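You operate a simulated robot arm through the tools that you are given. There is no shell and no other tool. Be economical: measure what you need, move in short steps, check, and stop when the job is done.

Carry out the task below with a simulated robot arm. There is one attempt and no reset: what you move stays moved.

JOB
Swap the scorched relay for the one the orange tag names and close the catch.
Fine: the old one goes in the yellow tray; the new one sits down in the socket.
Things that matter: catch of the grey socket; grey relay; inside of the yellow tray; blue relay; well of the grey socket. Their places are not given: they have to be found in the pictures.

It is judged by the outcome, as a careful person would: the job done as asked, and still so three seconds after it is handed in. It fails if anything else is knocked over, pushed out of place, dropped, spilled or broken.

ROBOT AND FRAMES
A 6-joint arm with a two-finger parallel gripper, fixed in place. Base frame: the origin is at the foot of the arm, x ahead of it, y to its left, z up; the work surface is at about z = 80. Lengths are in cm, angles in rad, forces in N, time in s.
With the tool pointing down near the work surface it reaches from about 24 to 64 cm from the base axis. Its first joint turns from -1.152 to 1.152 rad. Payload 2.7 kg.
The tool frame sits at the grasp point between the pads (the TCP): z along the fingers, y along the line on which they close. The tips reach 2.3 cm beyond it. Largest opening 9.4 cm; finger width 3.8, thickness 1; the body of the gripper, 5.4 by 9.6 cm, starts 3.9 cm behind the TCP.
Orientation is that of the tool frame in the base frame, as [roll, pitch, yaw] about the fixed x, y, z axes, in that order (R = Rz(yaw) Ry(pitch) Rx(roll)). With the fingers straight down and closing along the base's y, the tool's x points along the base's -x, its y along +y and its z along -z.

CONTROLS
- The arm moves only by the tool step_arm. Its argument "targets" is a list of rows, each a list of 7 numbers: the turn, a rotation vector about the base's x, y, z in rad, then the shift along the base's x, y, z in mm, then the opening, from 0 (shut) to 1 (fully open). In form: [[rx, ry, rz, dx, dy, dz, jaw], ...]. A call has 1 to 12 rows; each row shifts and turns the commanded pose from where the row before left it. Each row takes 0.2 s and may step no farther than 5 cm and 0.15 rad from the row before; otherwise, or with a gripper value out of range, the whole call is refused. A pose out of reach is approached as far as the arm can. The call stops where the force on the tool passes 40 N (or 10 N more than at its start, if that is more) or the arm is blocked; 0.2 s more then pass. The fingers move at their own pace (about 4.5 cm/s each) and stop on an object; they squeeze with about 40 N. The grip force told is the motor's: it shows also when the fingers shut on nothing. Time passes only in rows, and 0.2 s behind the last, so rows that do not move let the fingers close. It gives the time, the measured TCP pose, the force on the tool (base axes), the opening and the grip force at its end, in the units of the frame above (readings bear some noise), and new pictures: "views" is both (left out), scene, wrist or none.
- Cameras (640 x 400 px; columns grow to the right, rows downward): "scene" is fixed at [9.03, -44.09, 141.34]; the picture's right is [0.64, -0.77, 0.00], its down [-0.39, -0.32, -0.86] and it looks along [0.67, 0.55, -0.50] (base axes); focal length 360 px, centre (320, 200). "wrist" rides on the gripper at [-3.9, 0, -4.4] in the tool frame; the picture's right is [0.00, -1.00, 0.00], its down [0.97, 0.00, -0.24] and it looks along [0.24, 0.00, 0.97] (tool axes); focal length 218 px, centre (320, 200).
- measure_at(camera, pixels): for up to 12 pixels [column, row] of the newest picture of that camera ("zoom" is the newest enlarged one), the place [x, y, z] in the base frame of the surface seen there, good to about 0.2 cm. No time passes.
- close_up(camera, box): a new picture of the part [left, top, right, bottom] of that camera's present view, enlarged. No time passes.
- hand_in(): hands the job in; it is judged then, once.

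Keep the steps short. Do not move on a guess: measure, check each grasp and each placing, and mend mistakes. In all there are 80 turns and 120 pictures (those below and enlarged ones count). Leave the gripper open and the arm clear of the work at the hand-in unless told otherwise, and finish with a single line.

The tools are called after ">>>" by a JSON object that holds its "op" and its "data". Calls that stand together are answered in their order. step_arm: Moves the arm, as the interface text tells. Its arguments: {"type":"object","properties":{"targets":{"type":"array","items":{"type":"array","items":{"type":"number"}}},"views":{"type":"string","enum":["both","scene","wrist","none"]}},"required":["targets"]} The other tools are called the same way: measure_at (camera, pixels) gives the place of the surface under pixels of a picture; close_up (camera, box) takes an enlarged picture of a part of a camera's view; hand_in () hands the job in.

At the start:

```text
time: 0.0
tool_pos: [37.03, 4.27, 121.12]
ee_rot: [-3.141, 0.0, 3.141]
contact_force: [0.2, 0.2, 0.6]
width: 9.42
finger_force: 0.2
```

scene: 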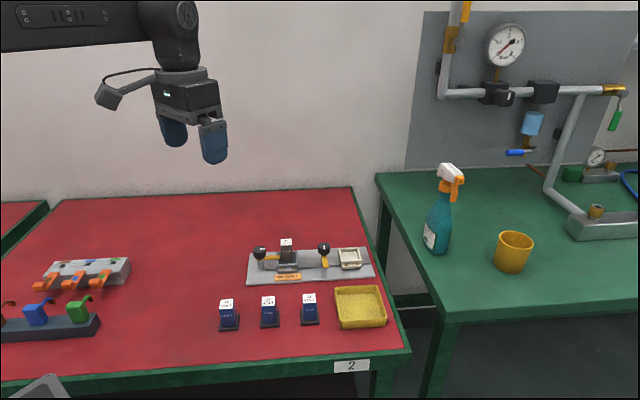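
wrist: 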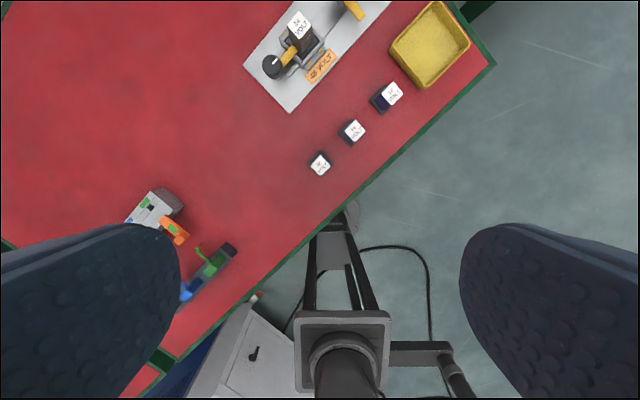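

I see the socket panel around (300,262) in the scene view, with three spare relays in front of it and the yellow tray at (360,306). I'll enlarge these to read the tags.

>>> {"op": "close_up", "data": {"camera": "scene", "box": [200, 225, 400, 350]}}

>>> {"op": "close_up", "data": {"camera": "wrist", "box": [230, 0, 500, 180]}}

```text
3.20 times, centred on (300, 288) of scene
```

zoom: 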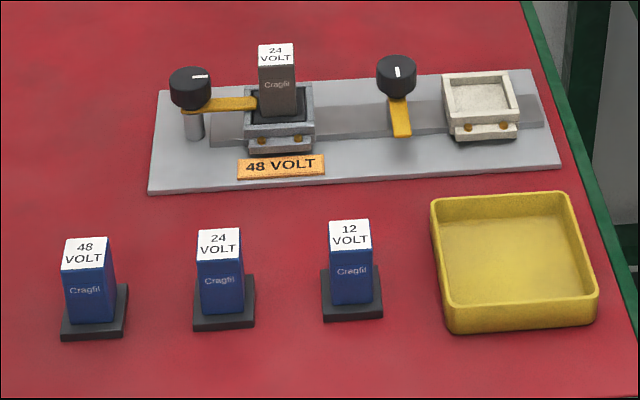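

```text
2.22 times, centred on (365, 90) of wrist
```

zoom: 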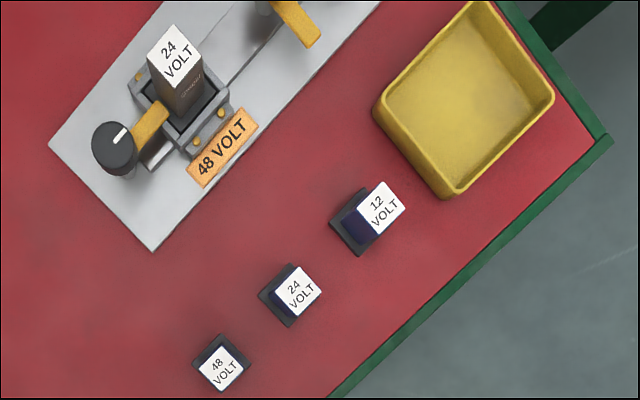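

The 48 VOLT relay is the leftmost spare. The grey socket's catch has its yellow bar pointing at the old relay. Next I'll measure these in the wrist enlargement.

>>> {"op": "measure_at", "data": {"camera": "zoom", "pixels": [[115, 147], [122, 133], [150, 122], [175, 55], [155, 72], [178, 88], [200, 62], [172, 26], [135, 80], [225, 92], [180, 145], [225, 145]]}}

>>> {"op": "measure_at", "data": {"camera": "zoom", "pixels": [[222, 368], [198, 366], [220, 391], [245, 368], [222, 344], [465, 95], [380, 105], [455, 190], [550, 95], [475, 8], [295, 292], [160, 150]]}}

>>> {"op": "close_up", "data": {"camera": "scene", "box": [240, 230, 320, 280]}}

```text
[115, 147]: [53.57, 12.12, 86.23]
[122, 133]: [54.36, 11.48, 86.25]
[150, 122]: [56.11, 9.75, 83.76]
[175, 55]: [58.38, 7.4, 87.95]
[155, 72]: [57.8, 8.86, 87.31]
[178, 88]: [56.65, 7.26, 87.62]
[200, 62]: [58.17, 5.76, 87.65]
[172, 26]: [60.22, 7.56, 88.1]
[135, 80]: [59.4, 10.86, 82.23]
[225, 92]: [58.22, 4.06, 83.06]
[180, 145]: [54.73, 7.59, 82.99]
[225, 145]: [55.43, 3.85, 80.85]
```

```text
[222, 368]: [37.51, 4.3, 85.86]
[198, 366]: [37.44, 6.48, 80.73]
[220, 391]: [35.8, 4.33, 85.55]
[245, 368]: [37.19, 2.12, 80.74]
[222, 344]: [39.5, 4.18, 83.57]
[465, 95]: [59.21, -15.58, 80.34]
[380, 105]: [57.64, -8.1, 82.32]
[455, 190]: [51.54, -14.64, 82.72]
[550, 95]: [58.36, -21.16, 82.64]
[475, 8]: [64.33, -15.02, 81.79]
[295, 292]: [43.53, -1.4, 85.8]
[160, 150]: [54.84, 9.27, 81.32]
```

```text
8.00 times, centred on (280, 255) of scene
```

zoom: 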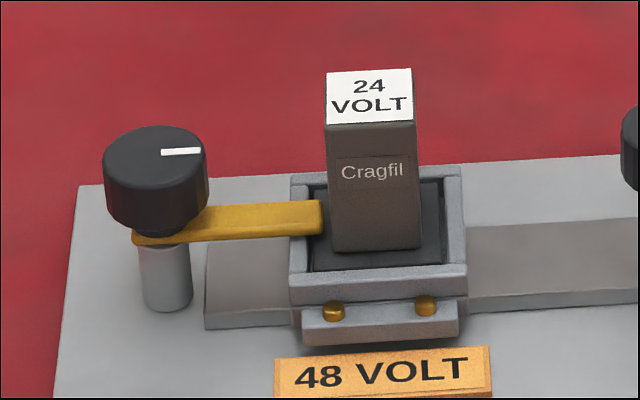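

Grey catch knob is at about (54, 11.8, 86.2) and the old relay's top at about (58.2, 7.3, 88). I'll move above the knob and turn the closing line partway, then take a nearer look.

>>> {"op": "step_arm", "data": {"targets": [[0, 0, -0.07, 21, 9, -30, 0.6], [0, 0, -0.07, 21, 9, -30, 0.6], [0, 0, -0.07, 21, 9, -30, 0.6], [0, 0, -0.07, 21, 9, -30, 0.6], [0, 0, -0.07, 21, 9, -30, 0.6], [0, 0, -0.07, 21, 9, -30, 0.6], [0, 0, -0.07, 21, 10, -30, 0.6], [0, 0, -0.03, 21, 10, -10, 0.6], [0, 0, 0, 0, 0, 0, 0.6]]}}

```text
time: 2.0
tool_pos: [53.82, 11.86, 99.12]
ee_rot: [-3.141, 0.001, 2.621]
contact_force: [1.2, -0.2, -0.8]
width: 5.62
finger_force: 0.0
```

scene: 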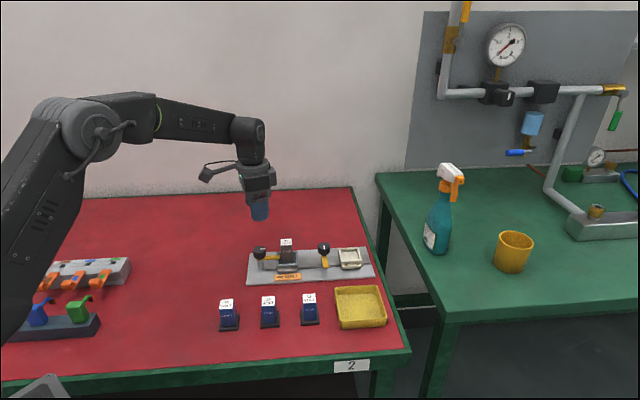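
wrist: 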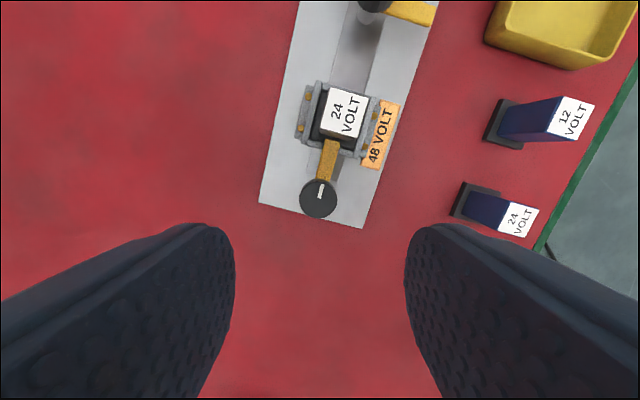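

The knob is at (318,198) and lies nearly under the TCP. I'll measure the knob and relay more finely.

>>> {"op": "measure_at", "data": {"camera": "wrist", "pixels": [[301, 198], [336, 198], [318, 182], [318, 216], [318, 200], [327, 160], [325, 176], [333, 91], [368, 97], [358, 139], [324, 131], [345, 113]]}}

>>> {"op": "close_up", "data": {"camera": "wrist", "box": [256, 60, 416, 220]}}

```text
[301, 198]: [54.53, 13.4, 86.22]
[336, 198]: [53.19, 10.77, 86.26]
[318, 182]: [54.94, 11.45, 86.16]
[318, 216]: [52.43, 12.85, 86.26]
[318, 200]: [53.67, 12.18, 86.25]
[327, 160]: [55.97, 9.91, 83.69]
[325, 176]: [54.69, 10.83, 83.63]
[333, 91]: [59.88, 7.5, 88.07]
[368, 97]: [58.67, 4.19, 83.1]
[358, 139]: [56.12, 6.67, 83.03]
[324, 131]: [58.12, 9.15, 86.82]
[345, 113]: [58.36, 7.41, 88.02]
```

```text
2.50 times, centred on (336, 140) of wrist
```

zoom: 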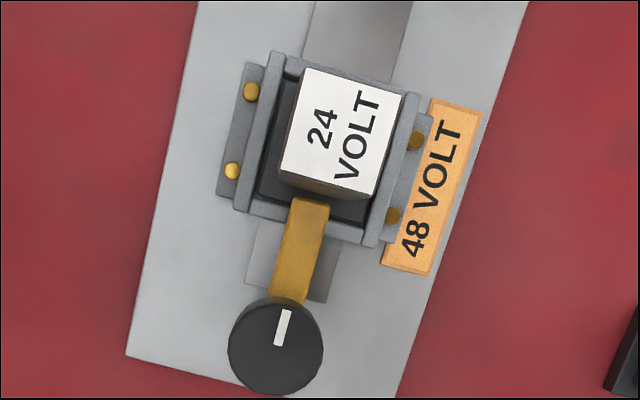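

Knob centre is about (53.75, 12.1), top 86.2, diameter about 2.9, and the bar top is 83.7. I'll go down over the knob to TCP z≈86.5, so the tips stay above the bar, then close.

>>> {"op": "step_arm", "data": {"targets": [[0, 0, 0, -0.5, 2.5, -40, 0.6], [0, 0, 0, 0, 0, -40, 0.6], [0, 0, 0, 0, 0, -25, 0.6], [0, 0, 0, 0, 0, -20, 0.6], [0, 0, 0, 0, 0, 0, 0.6]]}}

```text
time: 3.2
tool_pos: [53.77, 12.03, 86.62]
ee_rot: [-3.141, 0.001, 2.621]
contact_force: [0.6, 1.0, 0.3]
width: 5.67
finger_force: 0.1
```

scene: 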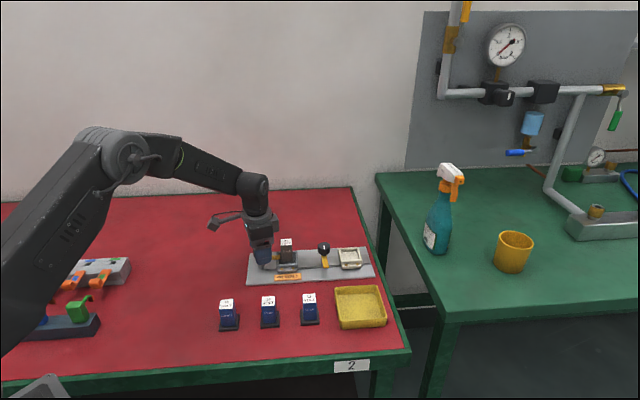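
wrist: 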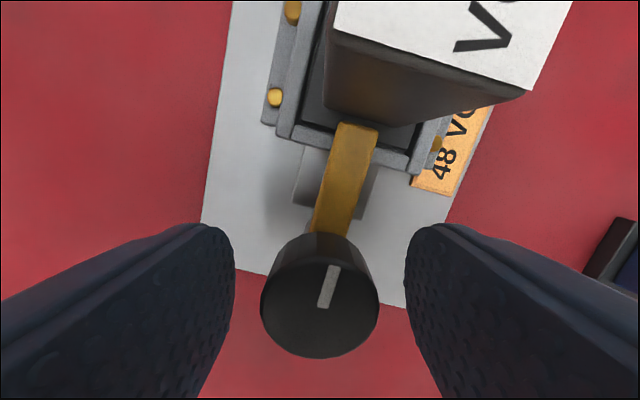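

The knob is centred between the fingers. I'll close on it and try a small clockwise turn first.

>>> {"op": "step_arm", "data": {"targets": [[0, 0, 0, 0, 0, 0, 0.2], [0, 0, 0, 0, 0, 0, 0.2], [0, 0, 0, 0, 0, 0, 0.2], [0, 0, -0.1, 0, 0, 0, 0.2], [0, 0, -0.1, 0, 0, 0, 0.2], [0, 0, -0.1, 0, 0, 0, 0.2]], "views": "wrist"}}

```text
time: 4.6
tool_pos: [53.94, 11.97, 86.65]
ee_rot: [-3.139, 0.0, 2.32]
contact_force: [-0.1, -3.8, -3.9]
width: 3.15
finger_force: 45.1
```

wrist: 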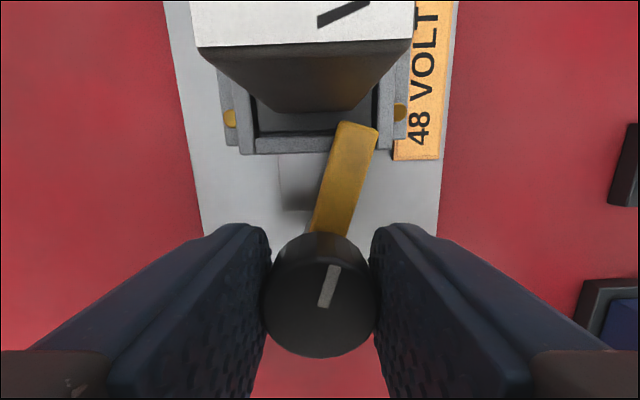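

The catch turned with the gripper and forces are low. I'll keep turning to about 90°.

>>> {"op": "step_arm", "data": {"targets": [[0, 0, -0.13, 0, 0, 0, 0.2], [0, 0, -0.13, 0, 0, 0, 0.2], [0, 0, -0.13, 0, 0, 0, 0.2], [0, 0, -0.13, 0, 0, 0, 0.2], [0, 0, -0.13, 0, 0, 0, 0.2], [0, 0, -0.13, 0, 0, 0, 0.2], [0, 0, -0.13, 0, 0, 0, 0.2], [0, 0, -0.13, 0, 0, 0, 0.2], [0, 0, -0.13, 0, 0, 0, 0.2]]}}

```text
time: 6.6
tool_pos: [53.58, 12.0, 86.67]
ee_rot: [-3.133, 0.008, 1.148]
contact_force: [-33.3, -14.8, 9.7]
width: 3.15
finger_force: 44.5
```

scene: 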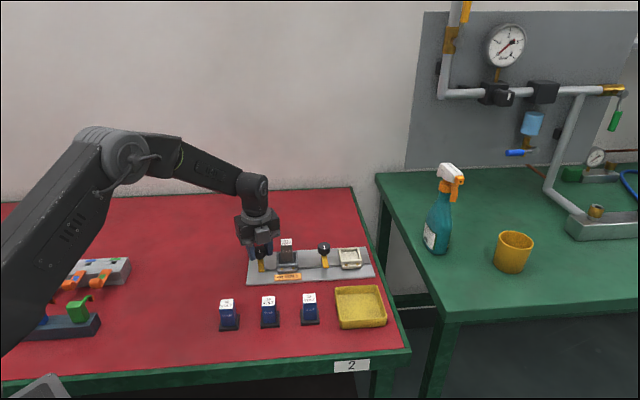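
wrist: 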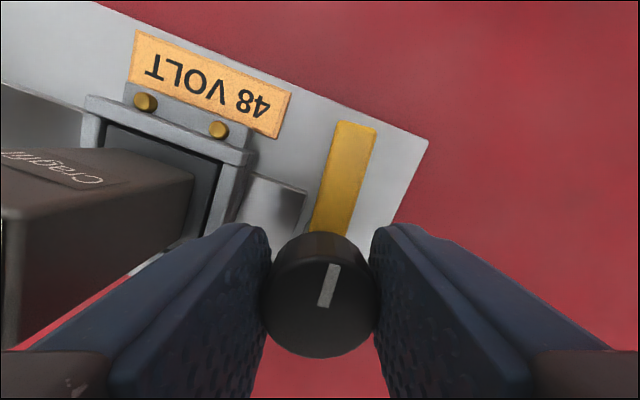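

The bar now points to the front, clear of the socket, and a side force suggests a stop. I'll open slightly, keeping clear of the relay, and rise.

>>> {"op": "step_arm", "data": {"targets": [[0, 0, 0, 0, 0, 0, 0.43], [0, 0, 0, 0, 0, 0, 0.43], [0, 0, 0, 0, 0, 20, 0.43], [0, 0, 0, 0, 0, 40, 0.43], [0, 0, 0, 0, 0, 40, 0.43], [0, 0, 0, 0, 0, 0, 0.6]], "views": "wrist"}}

```text
time: 8.0
tool_pos: [53.99, 11.94, 96.75]
ee_rot: [-3.141, 0.0, 1.15]
contact_force: [-1.0, 0.0, -0.3]
width: 5.66
finger_force: 0.0
```

wrist: 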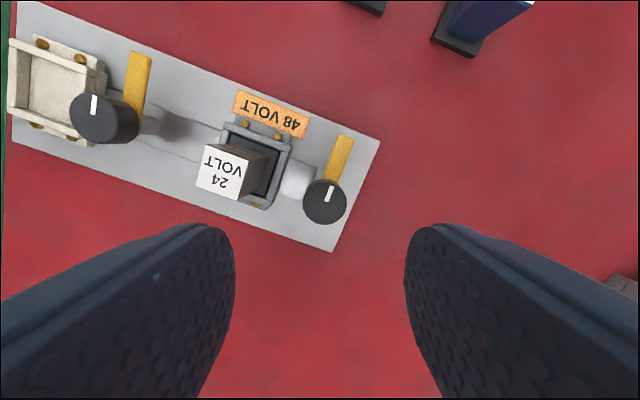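

The catch stays open, parallel to the other one. I'll measure the panel edge and relay top for exact alignment.

>>> {"op": "measure_at", "data": {"camera": "wrist", "pixels": [[60, 12], [370, 140], [20, 140], [325, 246], [206, 147], [197, 186], [236, 198], [248, 160], [222, 172], [234, 92], [308, 123]]}}

>>> {"op": "close_up", "data": {"camera": "wrist", "box": [180, 80, 360, 230]}}

```text
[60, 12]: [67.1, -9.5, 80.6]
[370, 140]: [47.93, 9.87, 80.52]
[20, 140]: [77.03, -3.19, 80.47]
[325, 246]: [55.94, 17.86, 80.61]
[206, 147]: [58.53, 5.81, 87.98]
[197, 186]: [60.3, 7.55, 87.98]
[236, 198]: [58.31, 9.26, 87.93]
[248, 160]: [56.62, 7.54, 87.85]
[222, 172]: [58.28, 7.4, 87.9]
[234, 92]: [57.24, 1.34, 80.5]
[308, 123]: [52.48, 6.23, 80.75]
```

```text
2.67 times, centred on (270, 155) of wrist
```

zoom: 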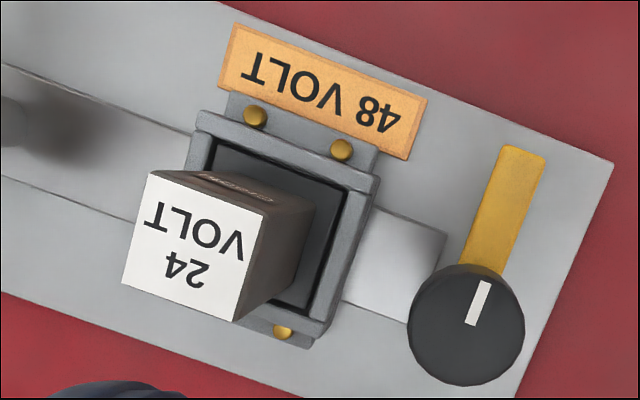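

The panel runs at -45°, and the relay top centre is (58.44, 7.54, 87.95), about 2.5 square. I'll turn to yaw 2.356, closing across the panel, and go above the relay.

>>> {"op": "step_arm", "data": {"targets": [[0, 0, 0.134, 5, -5, 0, 0.6], [0, 0, 0.134, 5, -5, 0, 0.6], [0, 0, 0.134, 5, -5, 0, 0.6], [0, 0, 0.134, 5, -5, 0, 0.6], [0, 0, 0.134, 5, -5, 0, 0.6], [0, 0, 0.134, 5, -5, 0, 0.6], [0, 0, 0.134, 5, -5, 0, 0.6], [0, 0, 0.134, 5, -5, 0, 0.6], [0, 0, 0.134, 4.5, -4, 0, 0.6], [0, 0, 0, 0, 0, 0, 0.6]], "views": "wrist"}}

```text
time: 10.2
tool_pos: [58.19, 7.58, 96.67]
ee_rot: [-3.141, -0.001, 2.36]
contact_force: [0.4, 0.4, 0.0]
width: 5.64
finger_force: 0.0
```

wrist: 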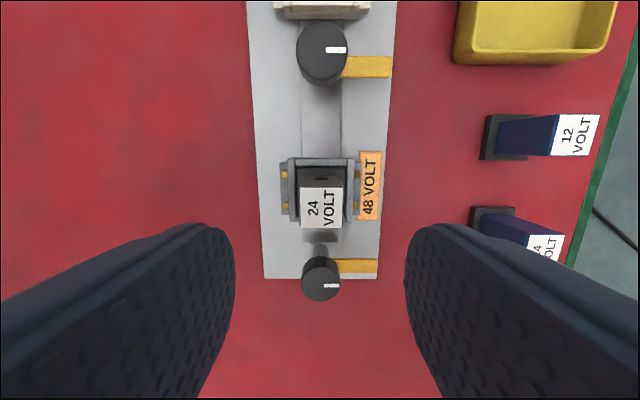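

The relay is centred between the fingers (321,208). I'll go down to TCP z≈86, with the tips above the socket wall at 83.

>>> {"op": "step_arm", "data": {"targets": [[0, 0, 0, 1, 0, -40, 0.6], [0, 0, 0, 0, 0, -40, 0.6], [0, 0, 0, 0, 0, -26, 0.6], [0, 0, 0, 0, 0, 0, 0.6]], "views": "wrist"}}

```text
time: 11.2
tool_pos: [58.41, 7.49, 85.99]
ee_rot: [-3.141, 0.001, 2.357]
contact_force: [-0.2, 0.1, 0.0]
width: 5.64
finger_force: 0.1
```

wrist: 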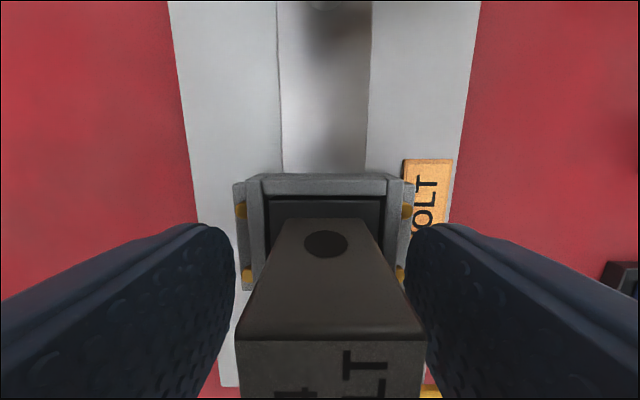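

The relay sits about 1.5 mm to the right of centre, so I'll correct for that and then close.

>>> {"op": "step_arm", "data": {"targets": [[0, 0, 0, -1, -1, 0, 0.6], [0, 0, 0, 0, 0, 0, 0.15], [0, 0, 0, 0, 0, 0, 0.15], [0, 0, 0, 0, 0, 0, 0.15], [0, 0, 0, 0, 0, 0, 0.15], [0, 0, 0, 0, 0, 0, 0.15]], "views": "wrist"}}

```text
time: 12.6
tool_pos: [58.39, 7.45, 86.03]
ee_rot: [3.141, -0.001, 2.357]
contact_force: [-1.0, -0.3, -0.3]
width: 2.76
finger_force: 40.2
```

wrist: 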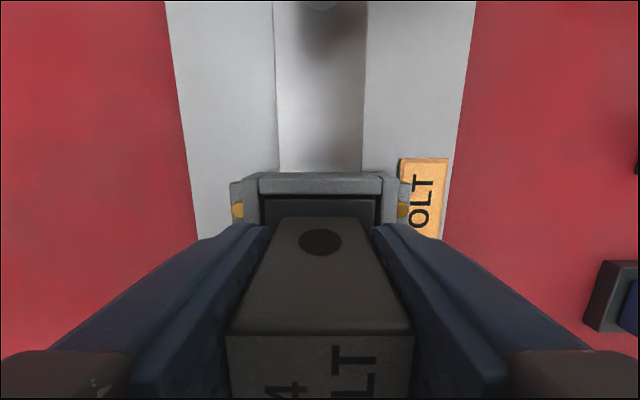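

Gripped at width 2.76, with the seated reference at TCP (58.39, 7.45, 86.0). I'll lift straight up, slowly at first.

>>> {"op": "step_arm", "data": {"targets": [[0, 0, 0, 0, 0, 5, 0.15], [0, 0, 0, 0, 0, 10, 0.15], [0, 0, 0, 0, 0, 20, 0.15], [0, 0, 0, 0, 0, 35, 0.15], [0, 0, 0, 0, 0, 35, 0.15]]}}

```text
time: 13.8
tool_pos: [58.31, 7.47, 96.56]
ee_rot: [-3.141, -0.001, 2.359]
contact_force: [-0.7, 1.2, -0.5]
width: 2.74
finger_force: 40.7
```

scene: 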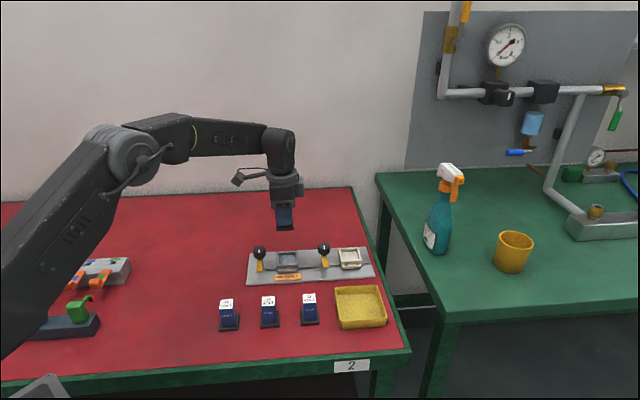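
wrist: 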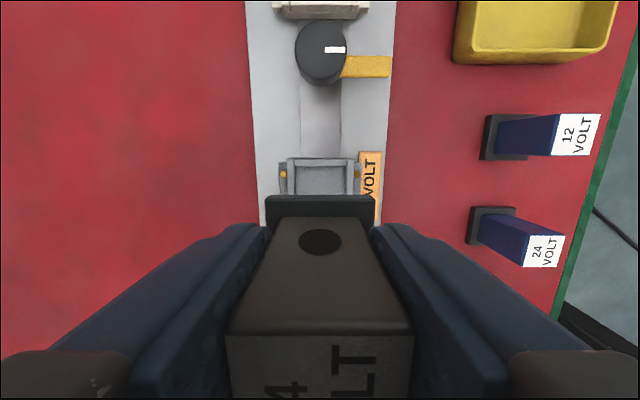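

The relay is out and the socket is empty. I'll measure the well and the tray.

>>> {"op": "close_up", "data": {"camera": "scene", "box": [240, 220, 400, 340]}}

>>> {"op": "measure_at", "data": {"camera": "scene", "pixels": [[287, 258], [287, 261], [278, 253], [298, 253], [277, 265], [298, 264], [361, 305], [336, 291], [378, 287], [343, 326], [385, 321], [360, 295]]}}

>>> {"op": "measure_at", "data": {"camera": "wrist", "pixels": [[320, 185], [320, 175], [320, 160], [287, 180], [355, 180], [297, 180], [345, 180]]}}

```text
3.33 times, centred on (320, 280) of scene
```

zoom: 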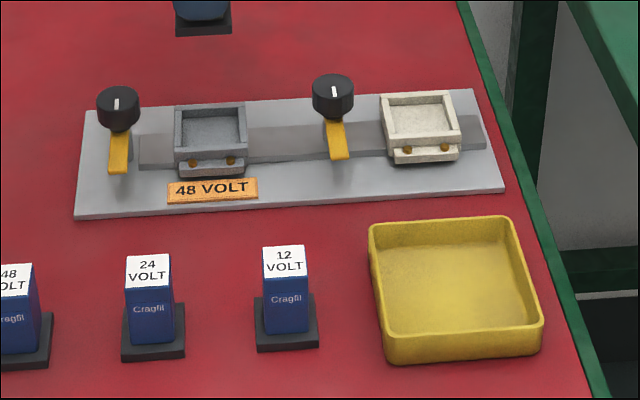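

```text
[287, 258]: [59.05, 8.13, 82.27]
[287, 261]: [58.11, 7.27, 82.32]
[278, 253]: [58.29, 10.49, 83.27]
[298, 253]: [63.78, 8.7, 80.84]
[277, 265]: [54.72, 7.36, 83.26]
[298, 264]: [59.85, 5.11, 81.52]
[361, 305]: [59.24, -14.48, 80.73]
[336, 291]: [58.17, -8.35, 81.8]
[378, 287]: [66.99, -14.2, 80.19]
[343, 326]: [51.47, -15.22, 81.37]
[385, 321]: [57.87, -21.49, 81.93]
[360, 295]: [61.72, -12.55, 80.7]
```

```text
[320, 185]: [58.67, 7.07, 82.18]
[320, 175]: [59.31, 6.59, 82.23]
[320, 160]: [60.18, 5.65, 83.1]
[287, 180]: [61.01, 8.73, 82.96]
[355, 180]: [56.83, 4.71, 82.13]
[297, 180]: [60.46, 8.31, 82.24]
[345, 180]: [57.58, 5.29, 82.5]
```

Well floor is about 82.2. The tray centre is about (58, -14.8) and its floor about 80.6, so I'll release at TCP z ≈ 84.4. I'll carry it over at height first.

>>> {"op": "step_arm", "data": {"targets": [[0, 0, 0, 0, -30, 0, 0.15], [0, 0, 0, 0, -45, 0, 0.15], [0, 0, 0, 0, -45, 0, 0.15], [0, 0, 0, 0, -45, 0, 0.15], [0, 0, 0, 0, -40, 0, 0.15], [0, 0, 0, -3, -18, -20, 0.15], [0, 0, 0, 0, 0, -40, 0.15], [0, 0, 0, 0, 0, -40, 0.15], [0, 0, 0, 0, 0, 0, 0.15]]}}

```text
time: 15.8
tool_pos: [58.05, -14.85, 86.42]
ee_rot: [-3.141, 0.0, 2.357]
contact_force: [0.2, -0.1, 0.2]
width: 2.74
finger_force: 39.4
```

scene: 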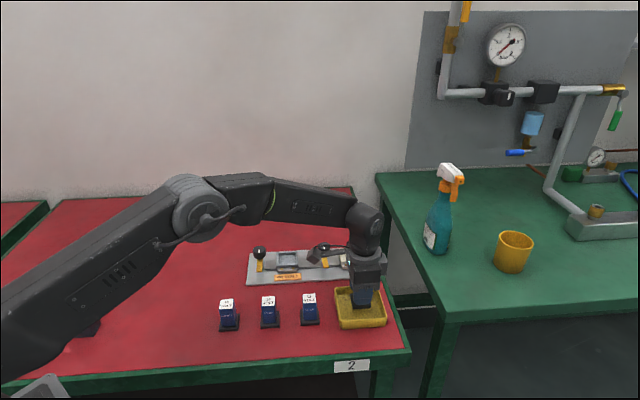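
wrist: 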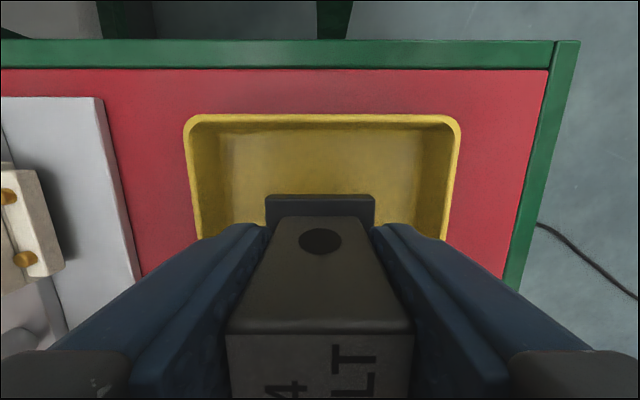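

It is centred over the tray. I'll lower it gently to the floor.

>>> {"op": "step_arm", "data": {"targets": [[0, 0, 0, 0, 0, -10, 0.15], [0, 0, 0, 0, 0, -6, 0.15], [0, 0, 0, 0, 0, -3, 0.15], [0, 0, 0, 0, 0, -1, 0.15]], "views": "none"}}

```text
time: 16.8
tool_pos: [58.07, -14.78, 84.58]
ee_rot: [-3.141, 0.0, 2.358]
contact_force: [0.4, -0.3, -0.7]
width: 2.74
finger_force: 40.1
```

No contact yet at 84.58, so I'll lower in 1 mm steps.

>>> {"op": "step_arm", "data": {"targets": [[0, 0, 0, 0, 0, -1, 0.15], [0, 0, 0, 0, 0, -1, 0.15], [0, 0, 0, 0, 0, -1, 0.15]], "views": "none"}}

```text
time: 17.6
tool_pos: [57.95, -14.83, 84.28]
ee_rot: [-3.141, 0.0, 2.358]
contact_force: [-1.0, 0.1, 0.2]
width: 2.76
finger_force: 40.0
```

>>> {"op": "step_arm", "data": {"targets": [[0, 0, 0, 0, 0, -1, 0.15], [0, 0, 0, 0, 0, -1, 0.15]], "views": "wrist"}}

```text
time: 18.2
tool_pos: [57.96, -14.78, 84.21]
ee_rot: [-3.141, 0.003, 2.356]
contact_force: [-4.4, -0.1, 12.3]
width: 2.76
finger_force: 40.0
```

wrist: 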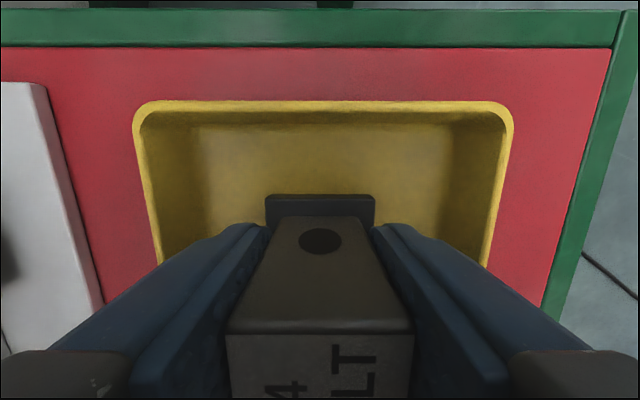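

12 N upward means it's resting on the tray floor. I'll open modestly and rise.

>>> {"op": "step_arm", "data": {"targets": [[0, 0, 0, 0, 0, 1, 0.48], [0, 0, 0, 0, 0, 0, 0.48], [0, 0, 0, 0, 0, 0, 0.48], [0, 0, 0, 0, 0, 20, 0.48], [0, 0, 0, 0, 0, 45, 0.48], [0, 0, 0, 0, 0, 45, 0.48]]}}

```text
time: 19.6
tool_pos: [57.93, -14.8, 95.28]
ee_rot: [-3.141, 0.001, 2.358]
contact_force: [-0.2, -0.1, 0.3]
width: 4.52
finger_force: 0.2
```

scene: 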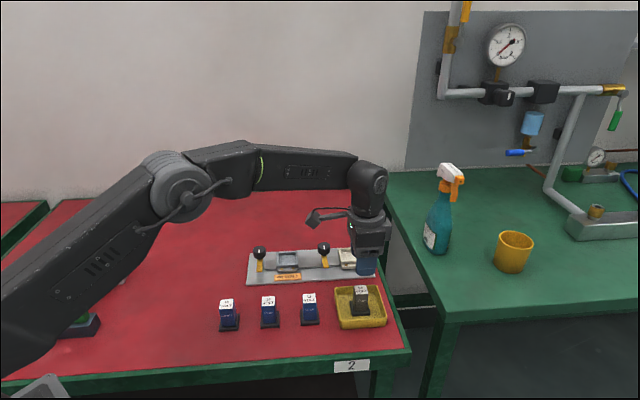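
wrist: 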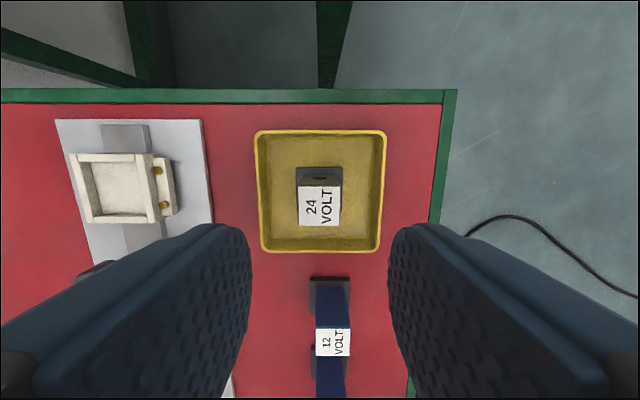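

The old relay stands in the tray. Next I'll go above the 48 VOLT relay at about (37.5, 4.3).

>>> {"op": "step_arm", "data": {"targets": [[0, 0, 0, -25, 23, 0, 0.6], [0, 0, 0, -32, 30, 0, 0.6], [0, 0, 0, -33, 31, 0, 0.6], [0, 0, 0, -33, 31, 0, 0.6], [0, 0, 0, -33, 31, 0, 0.6], [0, 0, 0, -28, 27, 0, 0.6], [0, 0, 0, -20, 18, 0, 0.6], [0, 0, 0, 0, 0, 0, 0.6]], "views": "wrist"}}

```text
time: 21.4
tool_pos: [37.5, 4.35, 95.22]
ee_rot: [-3.141, -0.002, 2.357]
contact_force: [-0.8, 0.2, 0.4]
width: 5.65
finger_force: 0.0
```

wrist: 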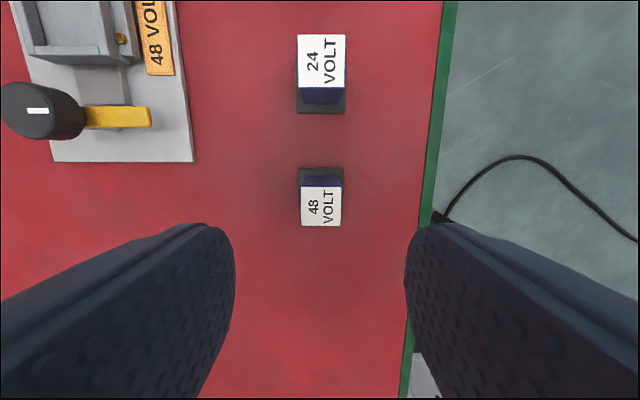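

>>> {"op": "measure_at", "data": {"camera": "wrist", "pixels": [[303, 189], [339, 190], [339, 224], [303, 223], [321, 206], [300, 170], [342, 172]]}}

>>> {"op": "close_up", "data": {"camera": "wrist", "box": [270, 150, 370, 240]}}

```text
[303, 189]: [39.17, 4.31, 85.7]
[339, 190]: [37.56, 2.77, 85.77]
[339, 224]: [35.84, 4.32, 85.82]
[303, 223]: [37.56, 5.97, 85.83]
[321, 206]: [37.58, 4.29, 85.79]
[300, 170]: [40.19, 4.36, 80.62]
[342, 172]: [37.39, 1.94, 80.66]
```

```text
4.44 times, centred on (320, 195) of wrist
```

zoom: 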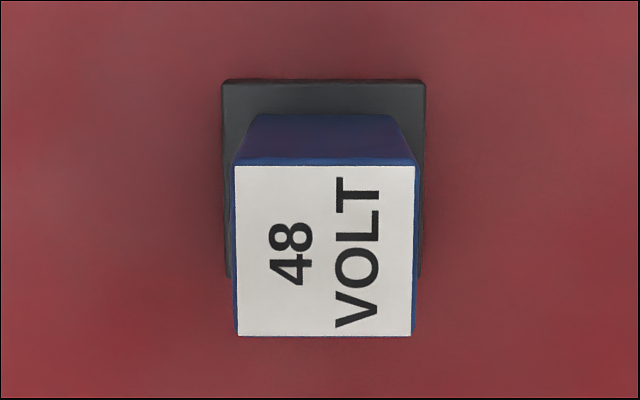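

It is aligned and centred at (37.53, 4.34), top at 85.8. I'll descend to TCP z≈83.85, with the tips above the base plate at 80.65.

>>> {"op": "step_arm", "data": {"targets": [[0, 0, 0, 0, 0, -40, 0.6], [0, 0, 0, 0, 0, -40, 0.6], [0, 0, 0, 0, 0, -33, 0.6], [0, 0, 0, 0, 0, 0, 0.6]], "views": "wrist"}}

```text
time: 22.4
tool_pos: [37.59, 4.29, 83.9]
ee_rot: [3.141, 0.0, 2.358]
contact_force: [0.6, -0.3, 0.4]
width: 5.61
finger_force: 0.1
```

wrist: 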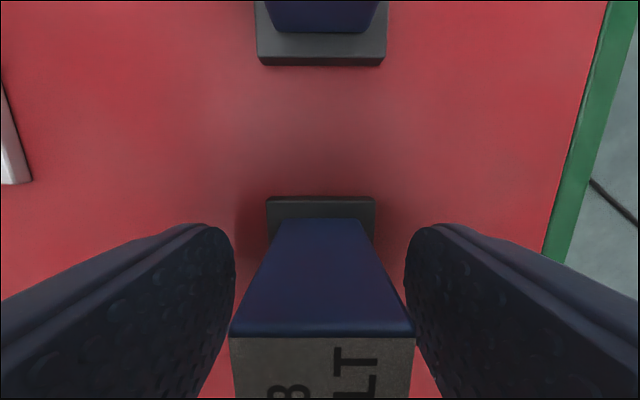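

This matches the earlier grasp view. I'll close and lift.

>>> {"op": "step_arm", "data": {"targets": [[0, 0, 0, 0, 0, 0, 0.15], [0, 0, 0, 0, 0, 0, 0.15], [0, 0, 0, 0, 0, 0, 0.15], [0, 0, 0, 0, 0, 0, 0.15], [0, 0, 0, 0, 0, 0, 0.15], [0, 0, 0, 0, 0, 10, 0.15], [0, 0, 0, 0, 0, 40, 0.15], [0, 0, 0, 0, 0, 45, 0.15], [0, 0, 0, 0, 0, 40, 0.15]], "views": "wrist"}}

```text
time: 24.4
tool_pos: [37.69, 4.35, 97.52]
ee_rot: [-3.142, 0.0, 2.357]
contact_force: [0.6, 0.6, -0.3]
width: 2.76
finger_force: 40.4
```

wrist: 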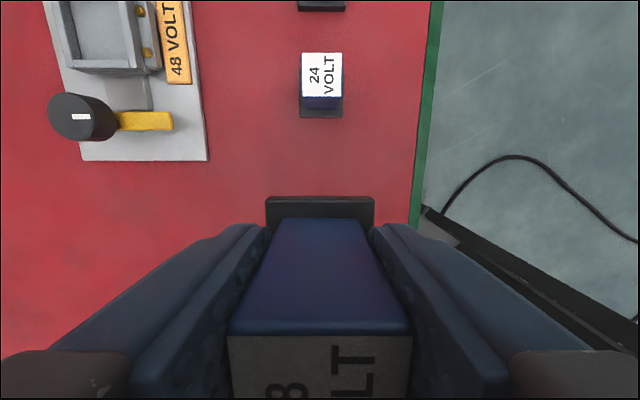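

Gripped at 2.76. By the command sums, +207 mm x and +32 mm y brings me back to the seated reference. I'll carry it over and stop above the socket.

>>> {"op": "step_arm", "data": {"targets": [[0, 0, 0, 25, 4, 0, 0.15], [0, 0, 0, 40, 6, 0, 0.15], [0, 0, 0, 40, 6, 0, 0.15], [0, 0, 0, 40, 6, 0, 0.15], [0, 0, 0, 37, 6, 0, 0.15], [0, 0, 0, 25, 4, 0, 0.15], [0, 0, 0, 0, 0, -30, 0.15], [0, 0, 0, 0, 0, -40, 0.15], [0, 0, 0, 0, 0, 0, 0.15]]}}

```text
time: 26.4
tool_pos: [58.22, 7.5, 90.48]
ee_rot: [-3.141, 0.001, 2.358]
contact_force: [0.3, -0.3, -1.1]
width: 2.78
finger_force: 39.5
```

scene: 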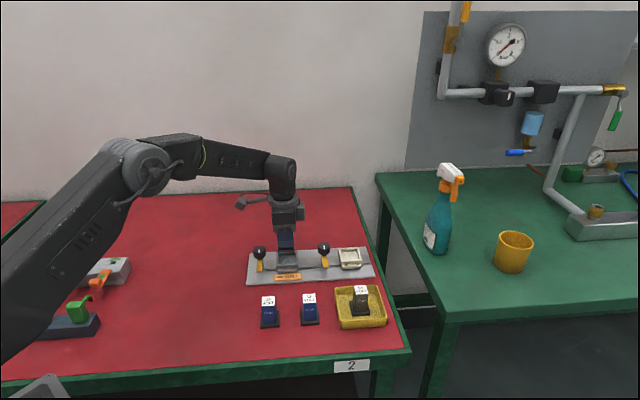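
wrist: 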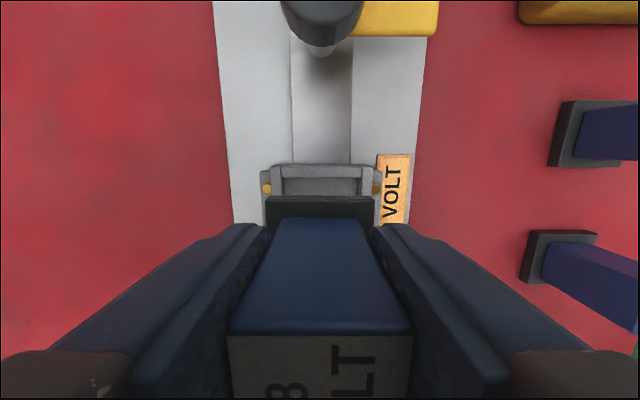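

The socket (262–381) and the base (266–374) line up. I'll lower carefully into the well.

>>> {"op": "step_arm", "data": {"targets": [[0, 0, 0, 0, 0, -20, 0.15], [0, 0, 0, 0, 0, -10, 0.15], [0, 0, 0, 0, 0, -5, 0.15], [0, 0, 0, 0, 0, -3, 0.15], [0, 0, 0, 0, 0, -2, 0.15]], "views": "wrist"}}

```text
time: 27.6
tool_pos: [58.35, 7.51, 86.42]
ee_rot: [3.141, 0.0, 2.358]
contact_force: [0.7, -0.3, -0.2]
width: 2.74
finger_force: 39.7
```

wrist: 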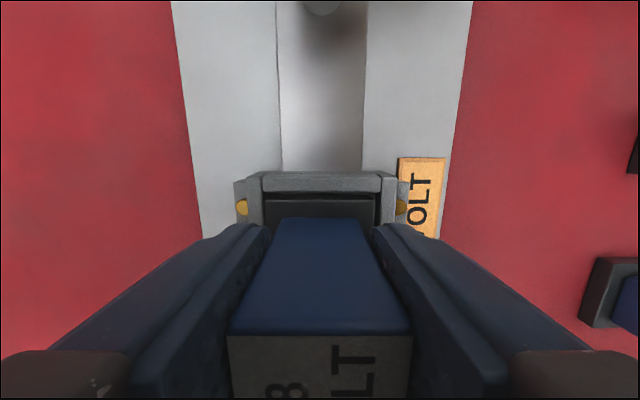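

It's going in with no force. I'll continue in 1 mm steps until it touches the floor.

>>> {"op": "step_arm", "data": {"targets": [[0, 0, 0, 0, 0, -1, 0.15], [0, 0, 0, 0, 0, -1, 0.15], [0, 0, 0, 0, 0, -1, 0.15], [0, 0, 0, 0, 0, -1, 0.15]], "views": "none"}}

```text
time: 28.6
tool_pos: [58.21, 7.48, 86.14]
ee_rot: [3.139, 0.001, 2.357]
contact_force: [-3.1, -1.3, 9.0]
width: 2.75
finger_force: 39.8
```

9 N of contact near the expected seated height. I'll press 1 mm more, release and rise.

>>> {"op": "step_arm", "data": {"targets": [[0, 0, 0, 0, 0, -1, 0.15], [0, 0, 0, 0, 0, 1, 0.15], [0, 0, 0, 0, 0, 0, 0.55], [0, 0, 0, 0, 0, 0, 0.55], [0, 0, 0, 0, 0, 0, 0.55], [0, 0, 0, 0, 0, 25, 0.55], [0, 0, 0, 0, 0, 45, 0.55], [0, 0, 0, 0, 0, 38, 0.6]]}}

>>> {"op": "close_up", "data": {"camera": "scene", "box": [240, 230, 320, 280]}}

>>> {"op": "close_up", "data": {"camera": "wrist", "box": [240, 130, 400, 310]}}

```text
time: 30.4
tool_pos: [58.27, 7.3, 96.78]
ee_rot: [-3.14, 0.0, 2.36]
contact_force: [0.3, 0.6, 0.4]
width: 5.65
finger_force: 0.0
```

scene: 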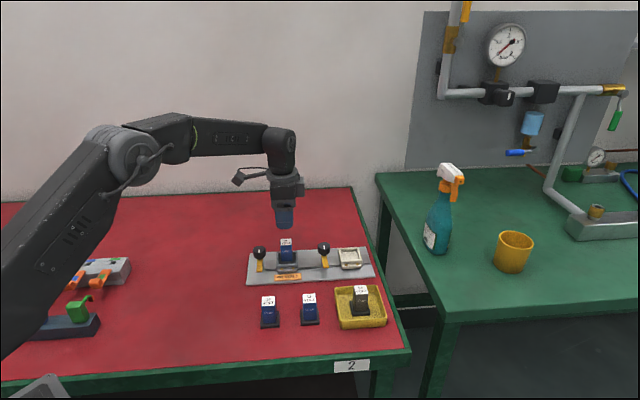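
wrist: 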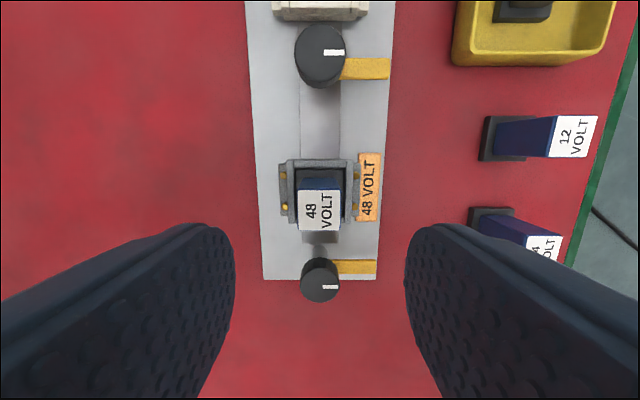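

```text
8.00 times, centred on (280, 255) of scene
```

zoom: 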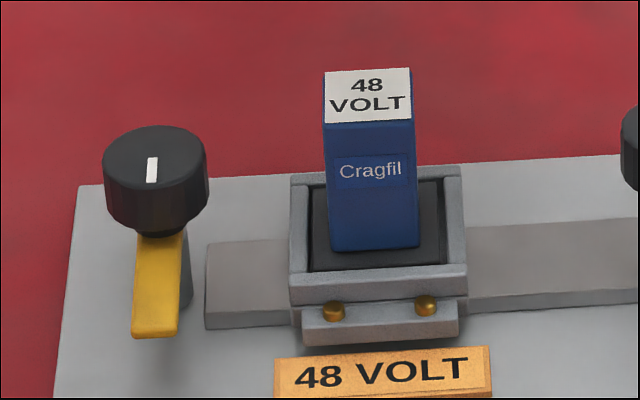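

```text
2.22 times, centred on (320, 220) of wrist
```

zoom: 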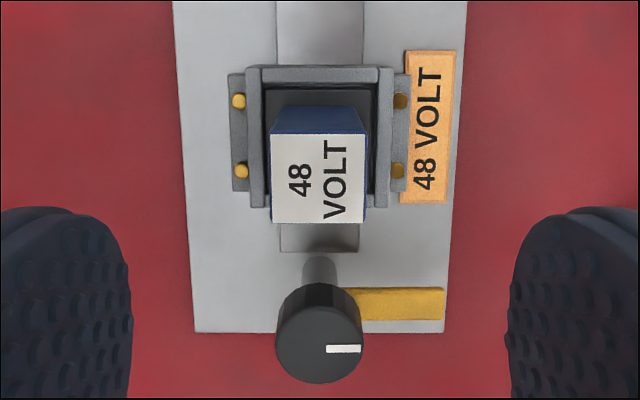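

It is seated exactly like the old one. Now I'll go above the knob at (53.8, 12.05), turn back to yaw ≈1.25, and narrow the opening so the fingers clear the relay.

>>> {"op": "step_arm", "data": {"targets": [[0, 0, -0.14, -6, 6, 0, 0.43], [0, 0, -0.14, -6, 6, 0, 0.43], [0, 0, -0.14, -6, 6, 0, 0.43], [0, 0, -0.14, -6, 6, 0, 0.43], [0, 0, -0.14, -6, 6, 0, 0.43], [0, 0, -0.14, -6, 6, 0, 0.43], [0, 0, -0.14, -6, 6, 0, 0.43], [0, 0, -0.12, -3, 4, 0, 0.43], [0, 0, 0, 0, 0, 0, 0.43]], "views": "wrist"}}

>>> {"op": "measure_at", "data": {"camera": "wrist", "pixels": [[320, 200], [305, 200], [335, 200]]}}

```text
time: 32.4
tool_pos: [53.87, 12.16, 96.57]
ee_rot: [-3.14, 0.0, 1.257]
contact_force: [-0.2, 0.8, -0.3]
width: 4.05
finger_force: 0.1
```

wrist: 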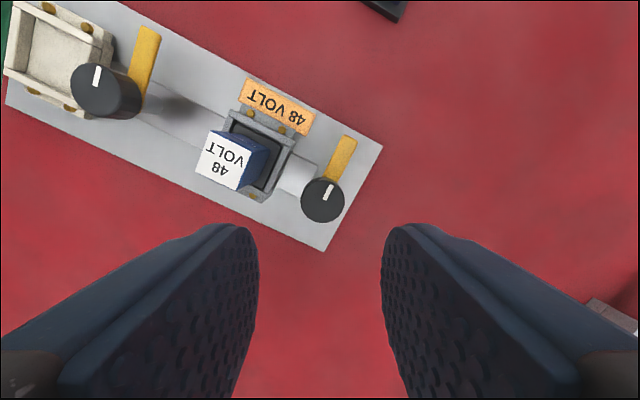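

```text
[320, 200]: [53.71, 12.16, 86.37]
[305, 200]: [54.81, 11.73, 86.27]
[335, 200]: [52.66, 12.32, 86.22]
```

The knob is at (322,200), well centred. I'll descend to TCP z≈86.6.

>>> {"op": "step_arm", "data": {"targets": [[0, 0, 0, -1, 0, -40, 0.43], [0, 0, 0, 0, 0, -35, 0.43], [0, 0, 0, 0, 0, -15, 0.43], [0, 0, 0, 0, 0, -10, 0.43], [0, 0, 0, 0, 0, 0, 0.43]], "views": "wrist"}}

```text
time: 33.6
tool_pos: [53.72, 12.12, 86.78]
ee_rot: [3.141, -0.001, 1.257]
contact_force: [0.9, -0.6, -0.1]
width: 4.04
finger_force: 0.0
```

wrist: 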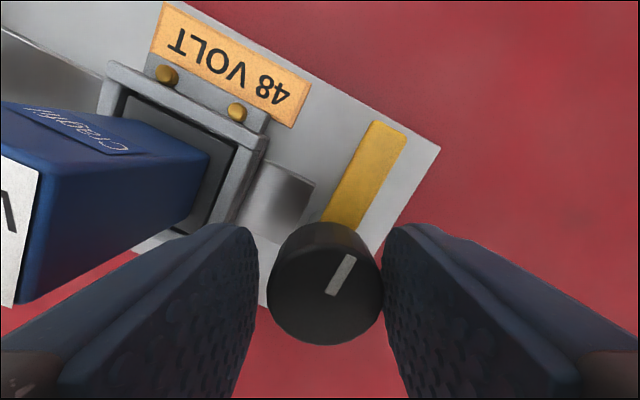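

The knob is slightly up and to the right, so I'll shift about 1.5 mm, close, and start turning back counter-clockwise.

>>> {"op": "step_arm", "data": {"targets": [[0, 0, 0, -1.2, -1, 0, 0.43], [0, 0, 0, 0, 0, 0, 0.2], [0, 0, 0, 0, 0, 0, 0.2], [0, 0, 0, 0, 0, 0, 0.2], [0, 0, 0.13, 0, 0, 0, 0.2], [0, 0, 0.13, 0, 0, 0, 0.2], [0, 0, 0.13, 0, 0, 0, 0.2]], "views": "wrist"}}

```text
time: 35.2
tool_pos: [53.6, 12.17, 86.67]
ee_rot: [-3.141, 0.001, 1.65]
contact_force: [7.4, 1.6, -6.6]
width: 3.18
finger_force: 45.4
```

wrist: 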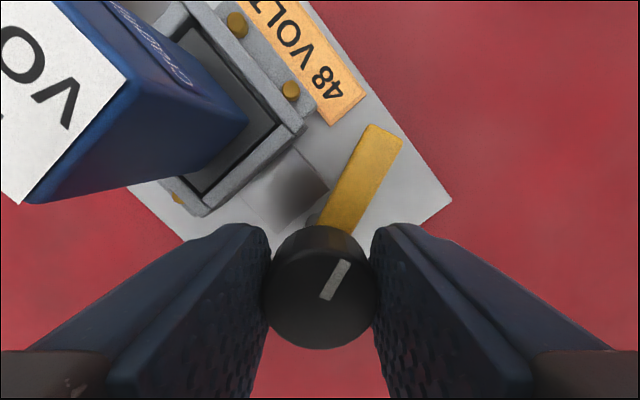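

It is turning. I'll continue by about 0.98 rad and look.

>>> {"op": "step_arm", "data": {"targets": [[0, 0, 0.14, 0, 0, 0, 0.2], [0, 0, 0.14, 0, 0, 0, 0.2], [0, 0, 0.14, 0, 0, 0, 0.2], [0, 0, 0.14, 0, 0, 0, 0.2], [0, 0, 0.14, 0, 0, 0, 0.2], [0, 0, 0.14, 0, 0, 0, 0.2], [0, 0, 0.14, 0, 0, 0, 0.2]], "views": "wrist"}}

```text
time: 36.8
tool_pos: [53.75, 12.08, 86.77]
ee_rot: [3.139, 0.004, 2.63]
contact_force: [29.2, 8.8, -16.8]
width: 3.14
finger_force: 45.7
```

wrist: 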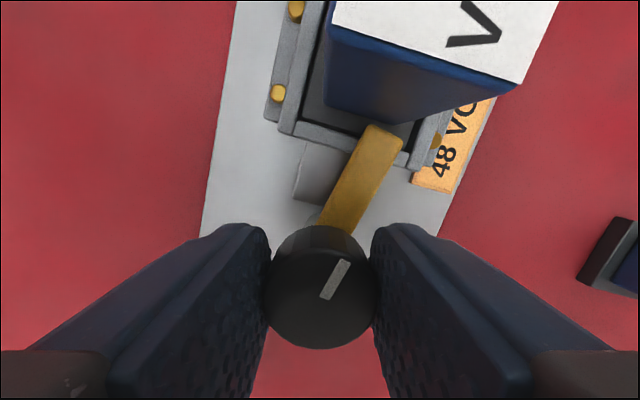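

The bar tip is over the base edge but needs about 0.15 rad more. The 29 N side force comes from being slightly off-axis, so I'll ease that by 1 mm while finishing the turn.

>>> {"op": "step_arm", "data": {"targets": [[0, 0, 0, 1.2, 0.3, -0.5, 0.2], [0, 0, 0.06, 0, 0, 0, 0.2], [0, 0, 0.06, 0, 0, 0, 0.2]], "views": "wrist"}}

```text
time: 37.6
tool_pos: [53.74, 12.22, 86.77]
ee_rot: [3.141, 0.001, 2.747]
contact_force: [8.3, 10.7, -5.3]
width: 3.17
finger_force: 45.1
```

wrist: 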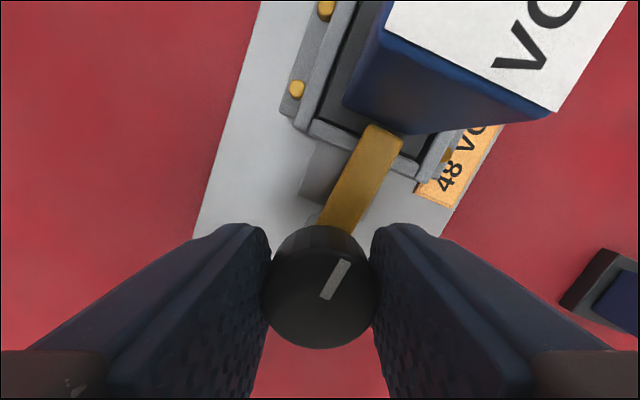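

Compared with the original closed picture, about 0.12 rad remains.

>>> {"op": "step_arm", "data": {"targets": [[0, 0, 0.06, 0, 0, 0, 0.2], [0, 0, 0.06, 0, 0, 0, 0.2], [0, 0, 0, 0, 0, 0, 0.2]], "views": "wrist"}}

```text
time: 38.4
tool_pos: [53.62, 12.15, 86.79]
ee_rot: [3.14, 0.0, 2.868]
contact_force: [10.7, 13.7, 2.1]
width: 3.13
finger_force: 45.0
```

wrist: 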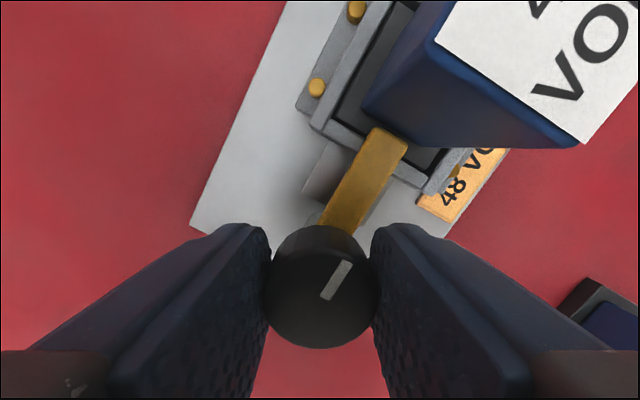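

Almost identical to the original closed alignment. I'll turn a last 0.05 rad, then open and rise for a check.

>>> {"op": "step_arm", "data": {"targets": [[0, 0, 0.05, 0, 0, 0, 0.2], [0, 0, 0, 0, 0, 0, 0.43], [0, 0, 0, 0, 0, 0, 0.43], [0, 0, 0, 0, 0, 0, 0.43], [0, 0, 0, 0, 0, 25, 0.43], [0, 0, 0, 0, 0, 45, 0.43], [0, 0, 0, 0, 0, 45, 0.6]]}}

>>> {"op": "close_up", "data": {"camera": "scene", "box": [240, 230, 320, 280]}}

>>> {"op": "close_up", "data": {"camera": "wrist", "box": [256, 60, 416, 220]}}

```text
time: 40.0
tool_pos: [53.78, 12.03, 98.21]
ee_rot: [-3.14, 0.001, 2.919]
contact_force: [-0.9, 0.0, 1.0]
width: 5.64
finger_force: 0.0
```

scene: 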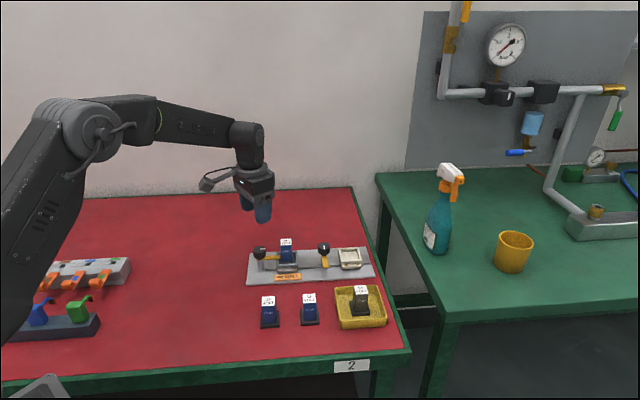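
wrist: 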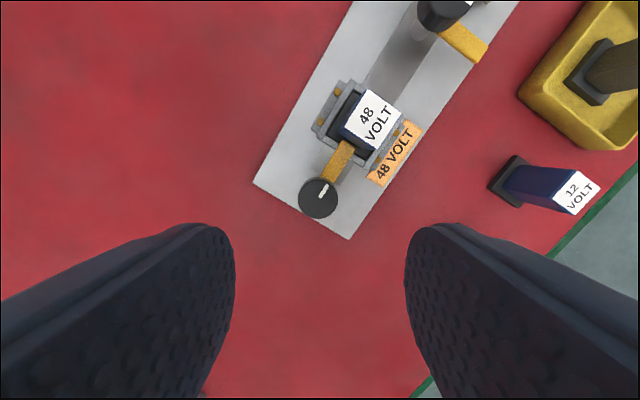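

```text
8.00 times, centred on (280, 255) of scene
```

zoom: 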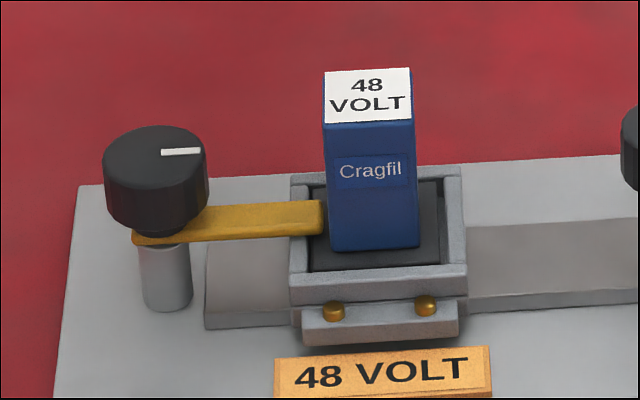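

```text
2.50 times, centred on (336, 140) of wrist
```

zoom: 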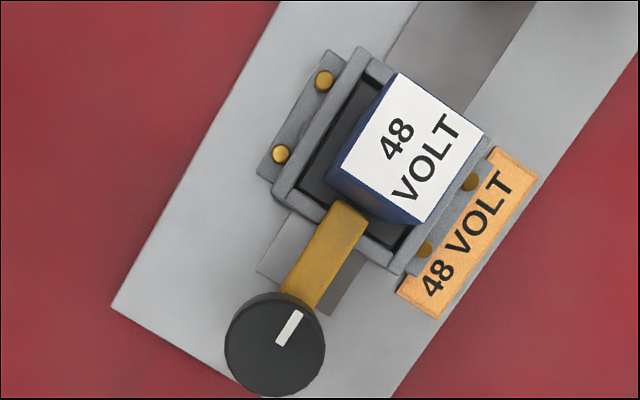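

The bar sits exactly as it did when closed at the start, and the 48 VOLT relay is seated. The old relay stands in the tray. I'll raise the arm clear with the gripper open.

>>> {"op": "step_arm", "data": {"targets": [[0, 0, 0, -20, 0, 40, 1], [0, 0, 0, -30, 0, 40, 1], [0, 0, 0, -30, 0, 40, 1], [0, 0, 0, 0, 0, 0, 1]], "views": "scene"}}

```text
time: 41.0
tool_pos: [45.58, 11.88, 110.09]
ee_rot: [3.141, -0.001, 2.92]
contact_force: [0.3, 0.2, -0.5]
width: 9.43
finger_force: 0.1
```

scene: 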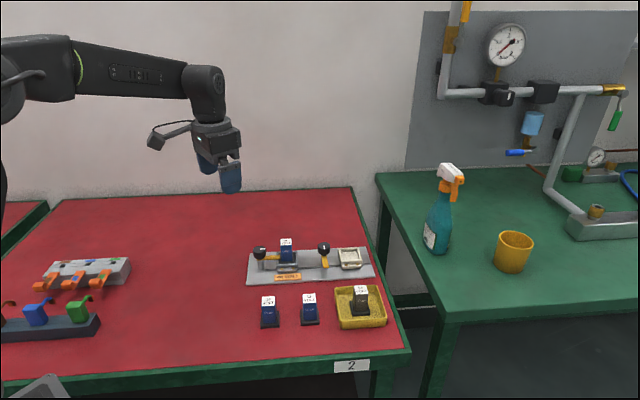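

Everything is in place, the arm is clear and the gripper is open, so I'm handing in.

>>> {"op": "hand_in", "data": {}}

```text
The job is handed in.
```

The 48 VOLT relay is seated in the grey socket with its catch closed, and the scorched relay stands in the yellow tray.
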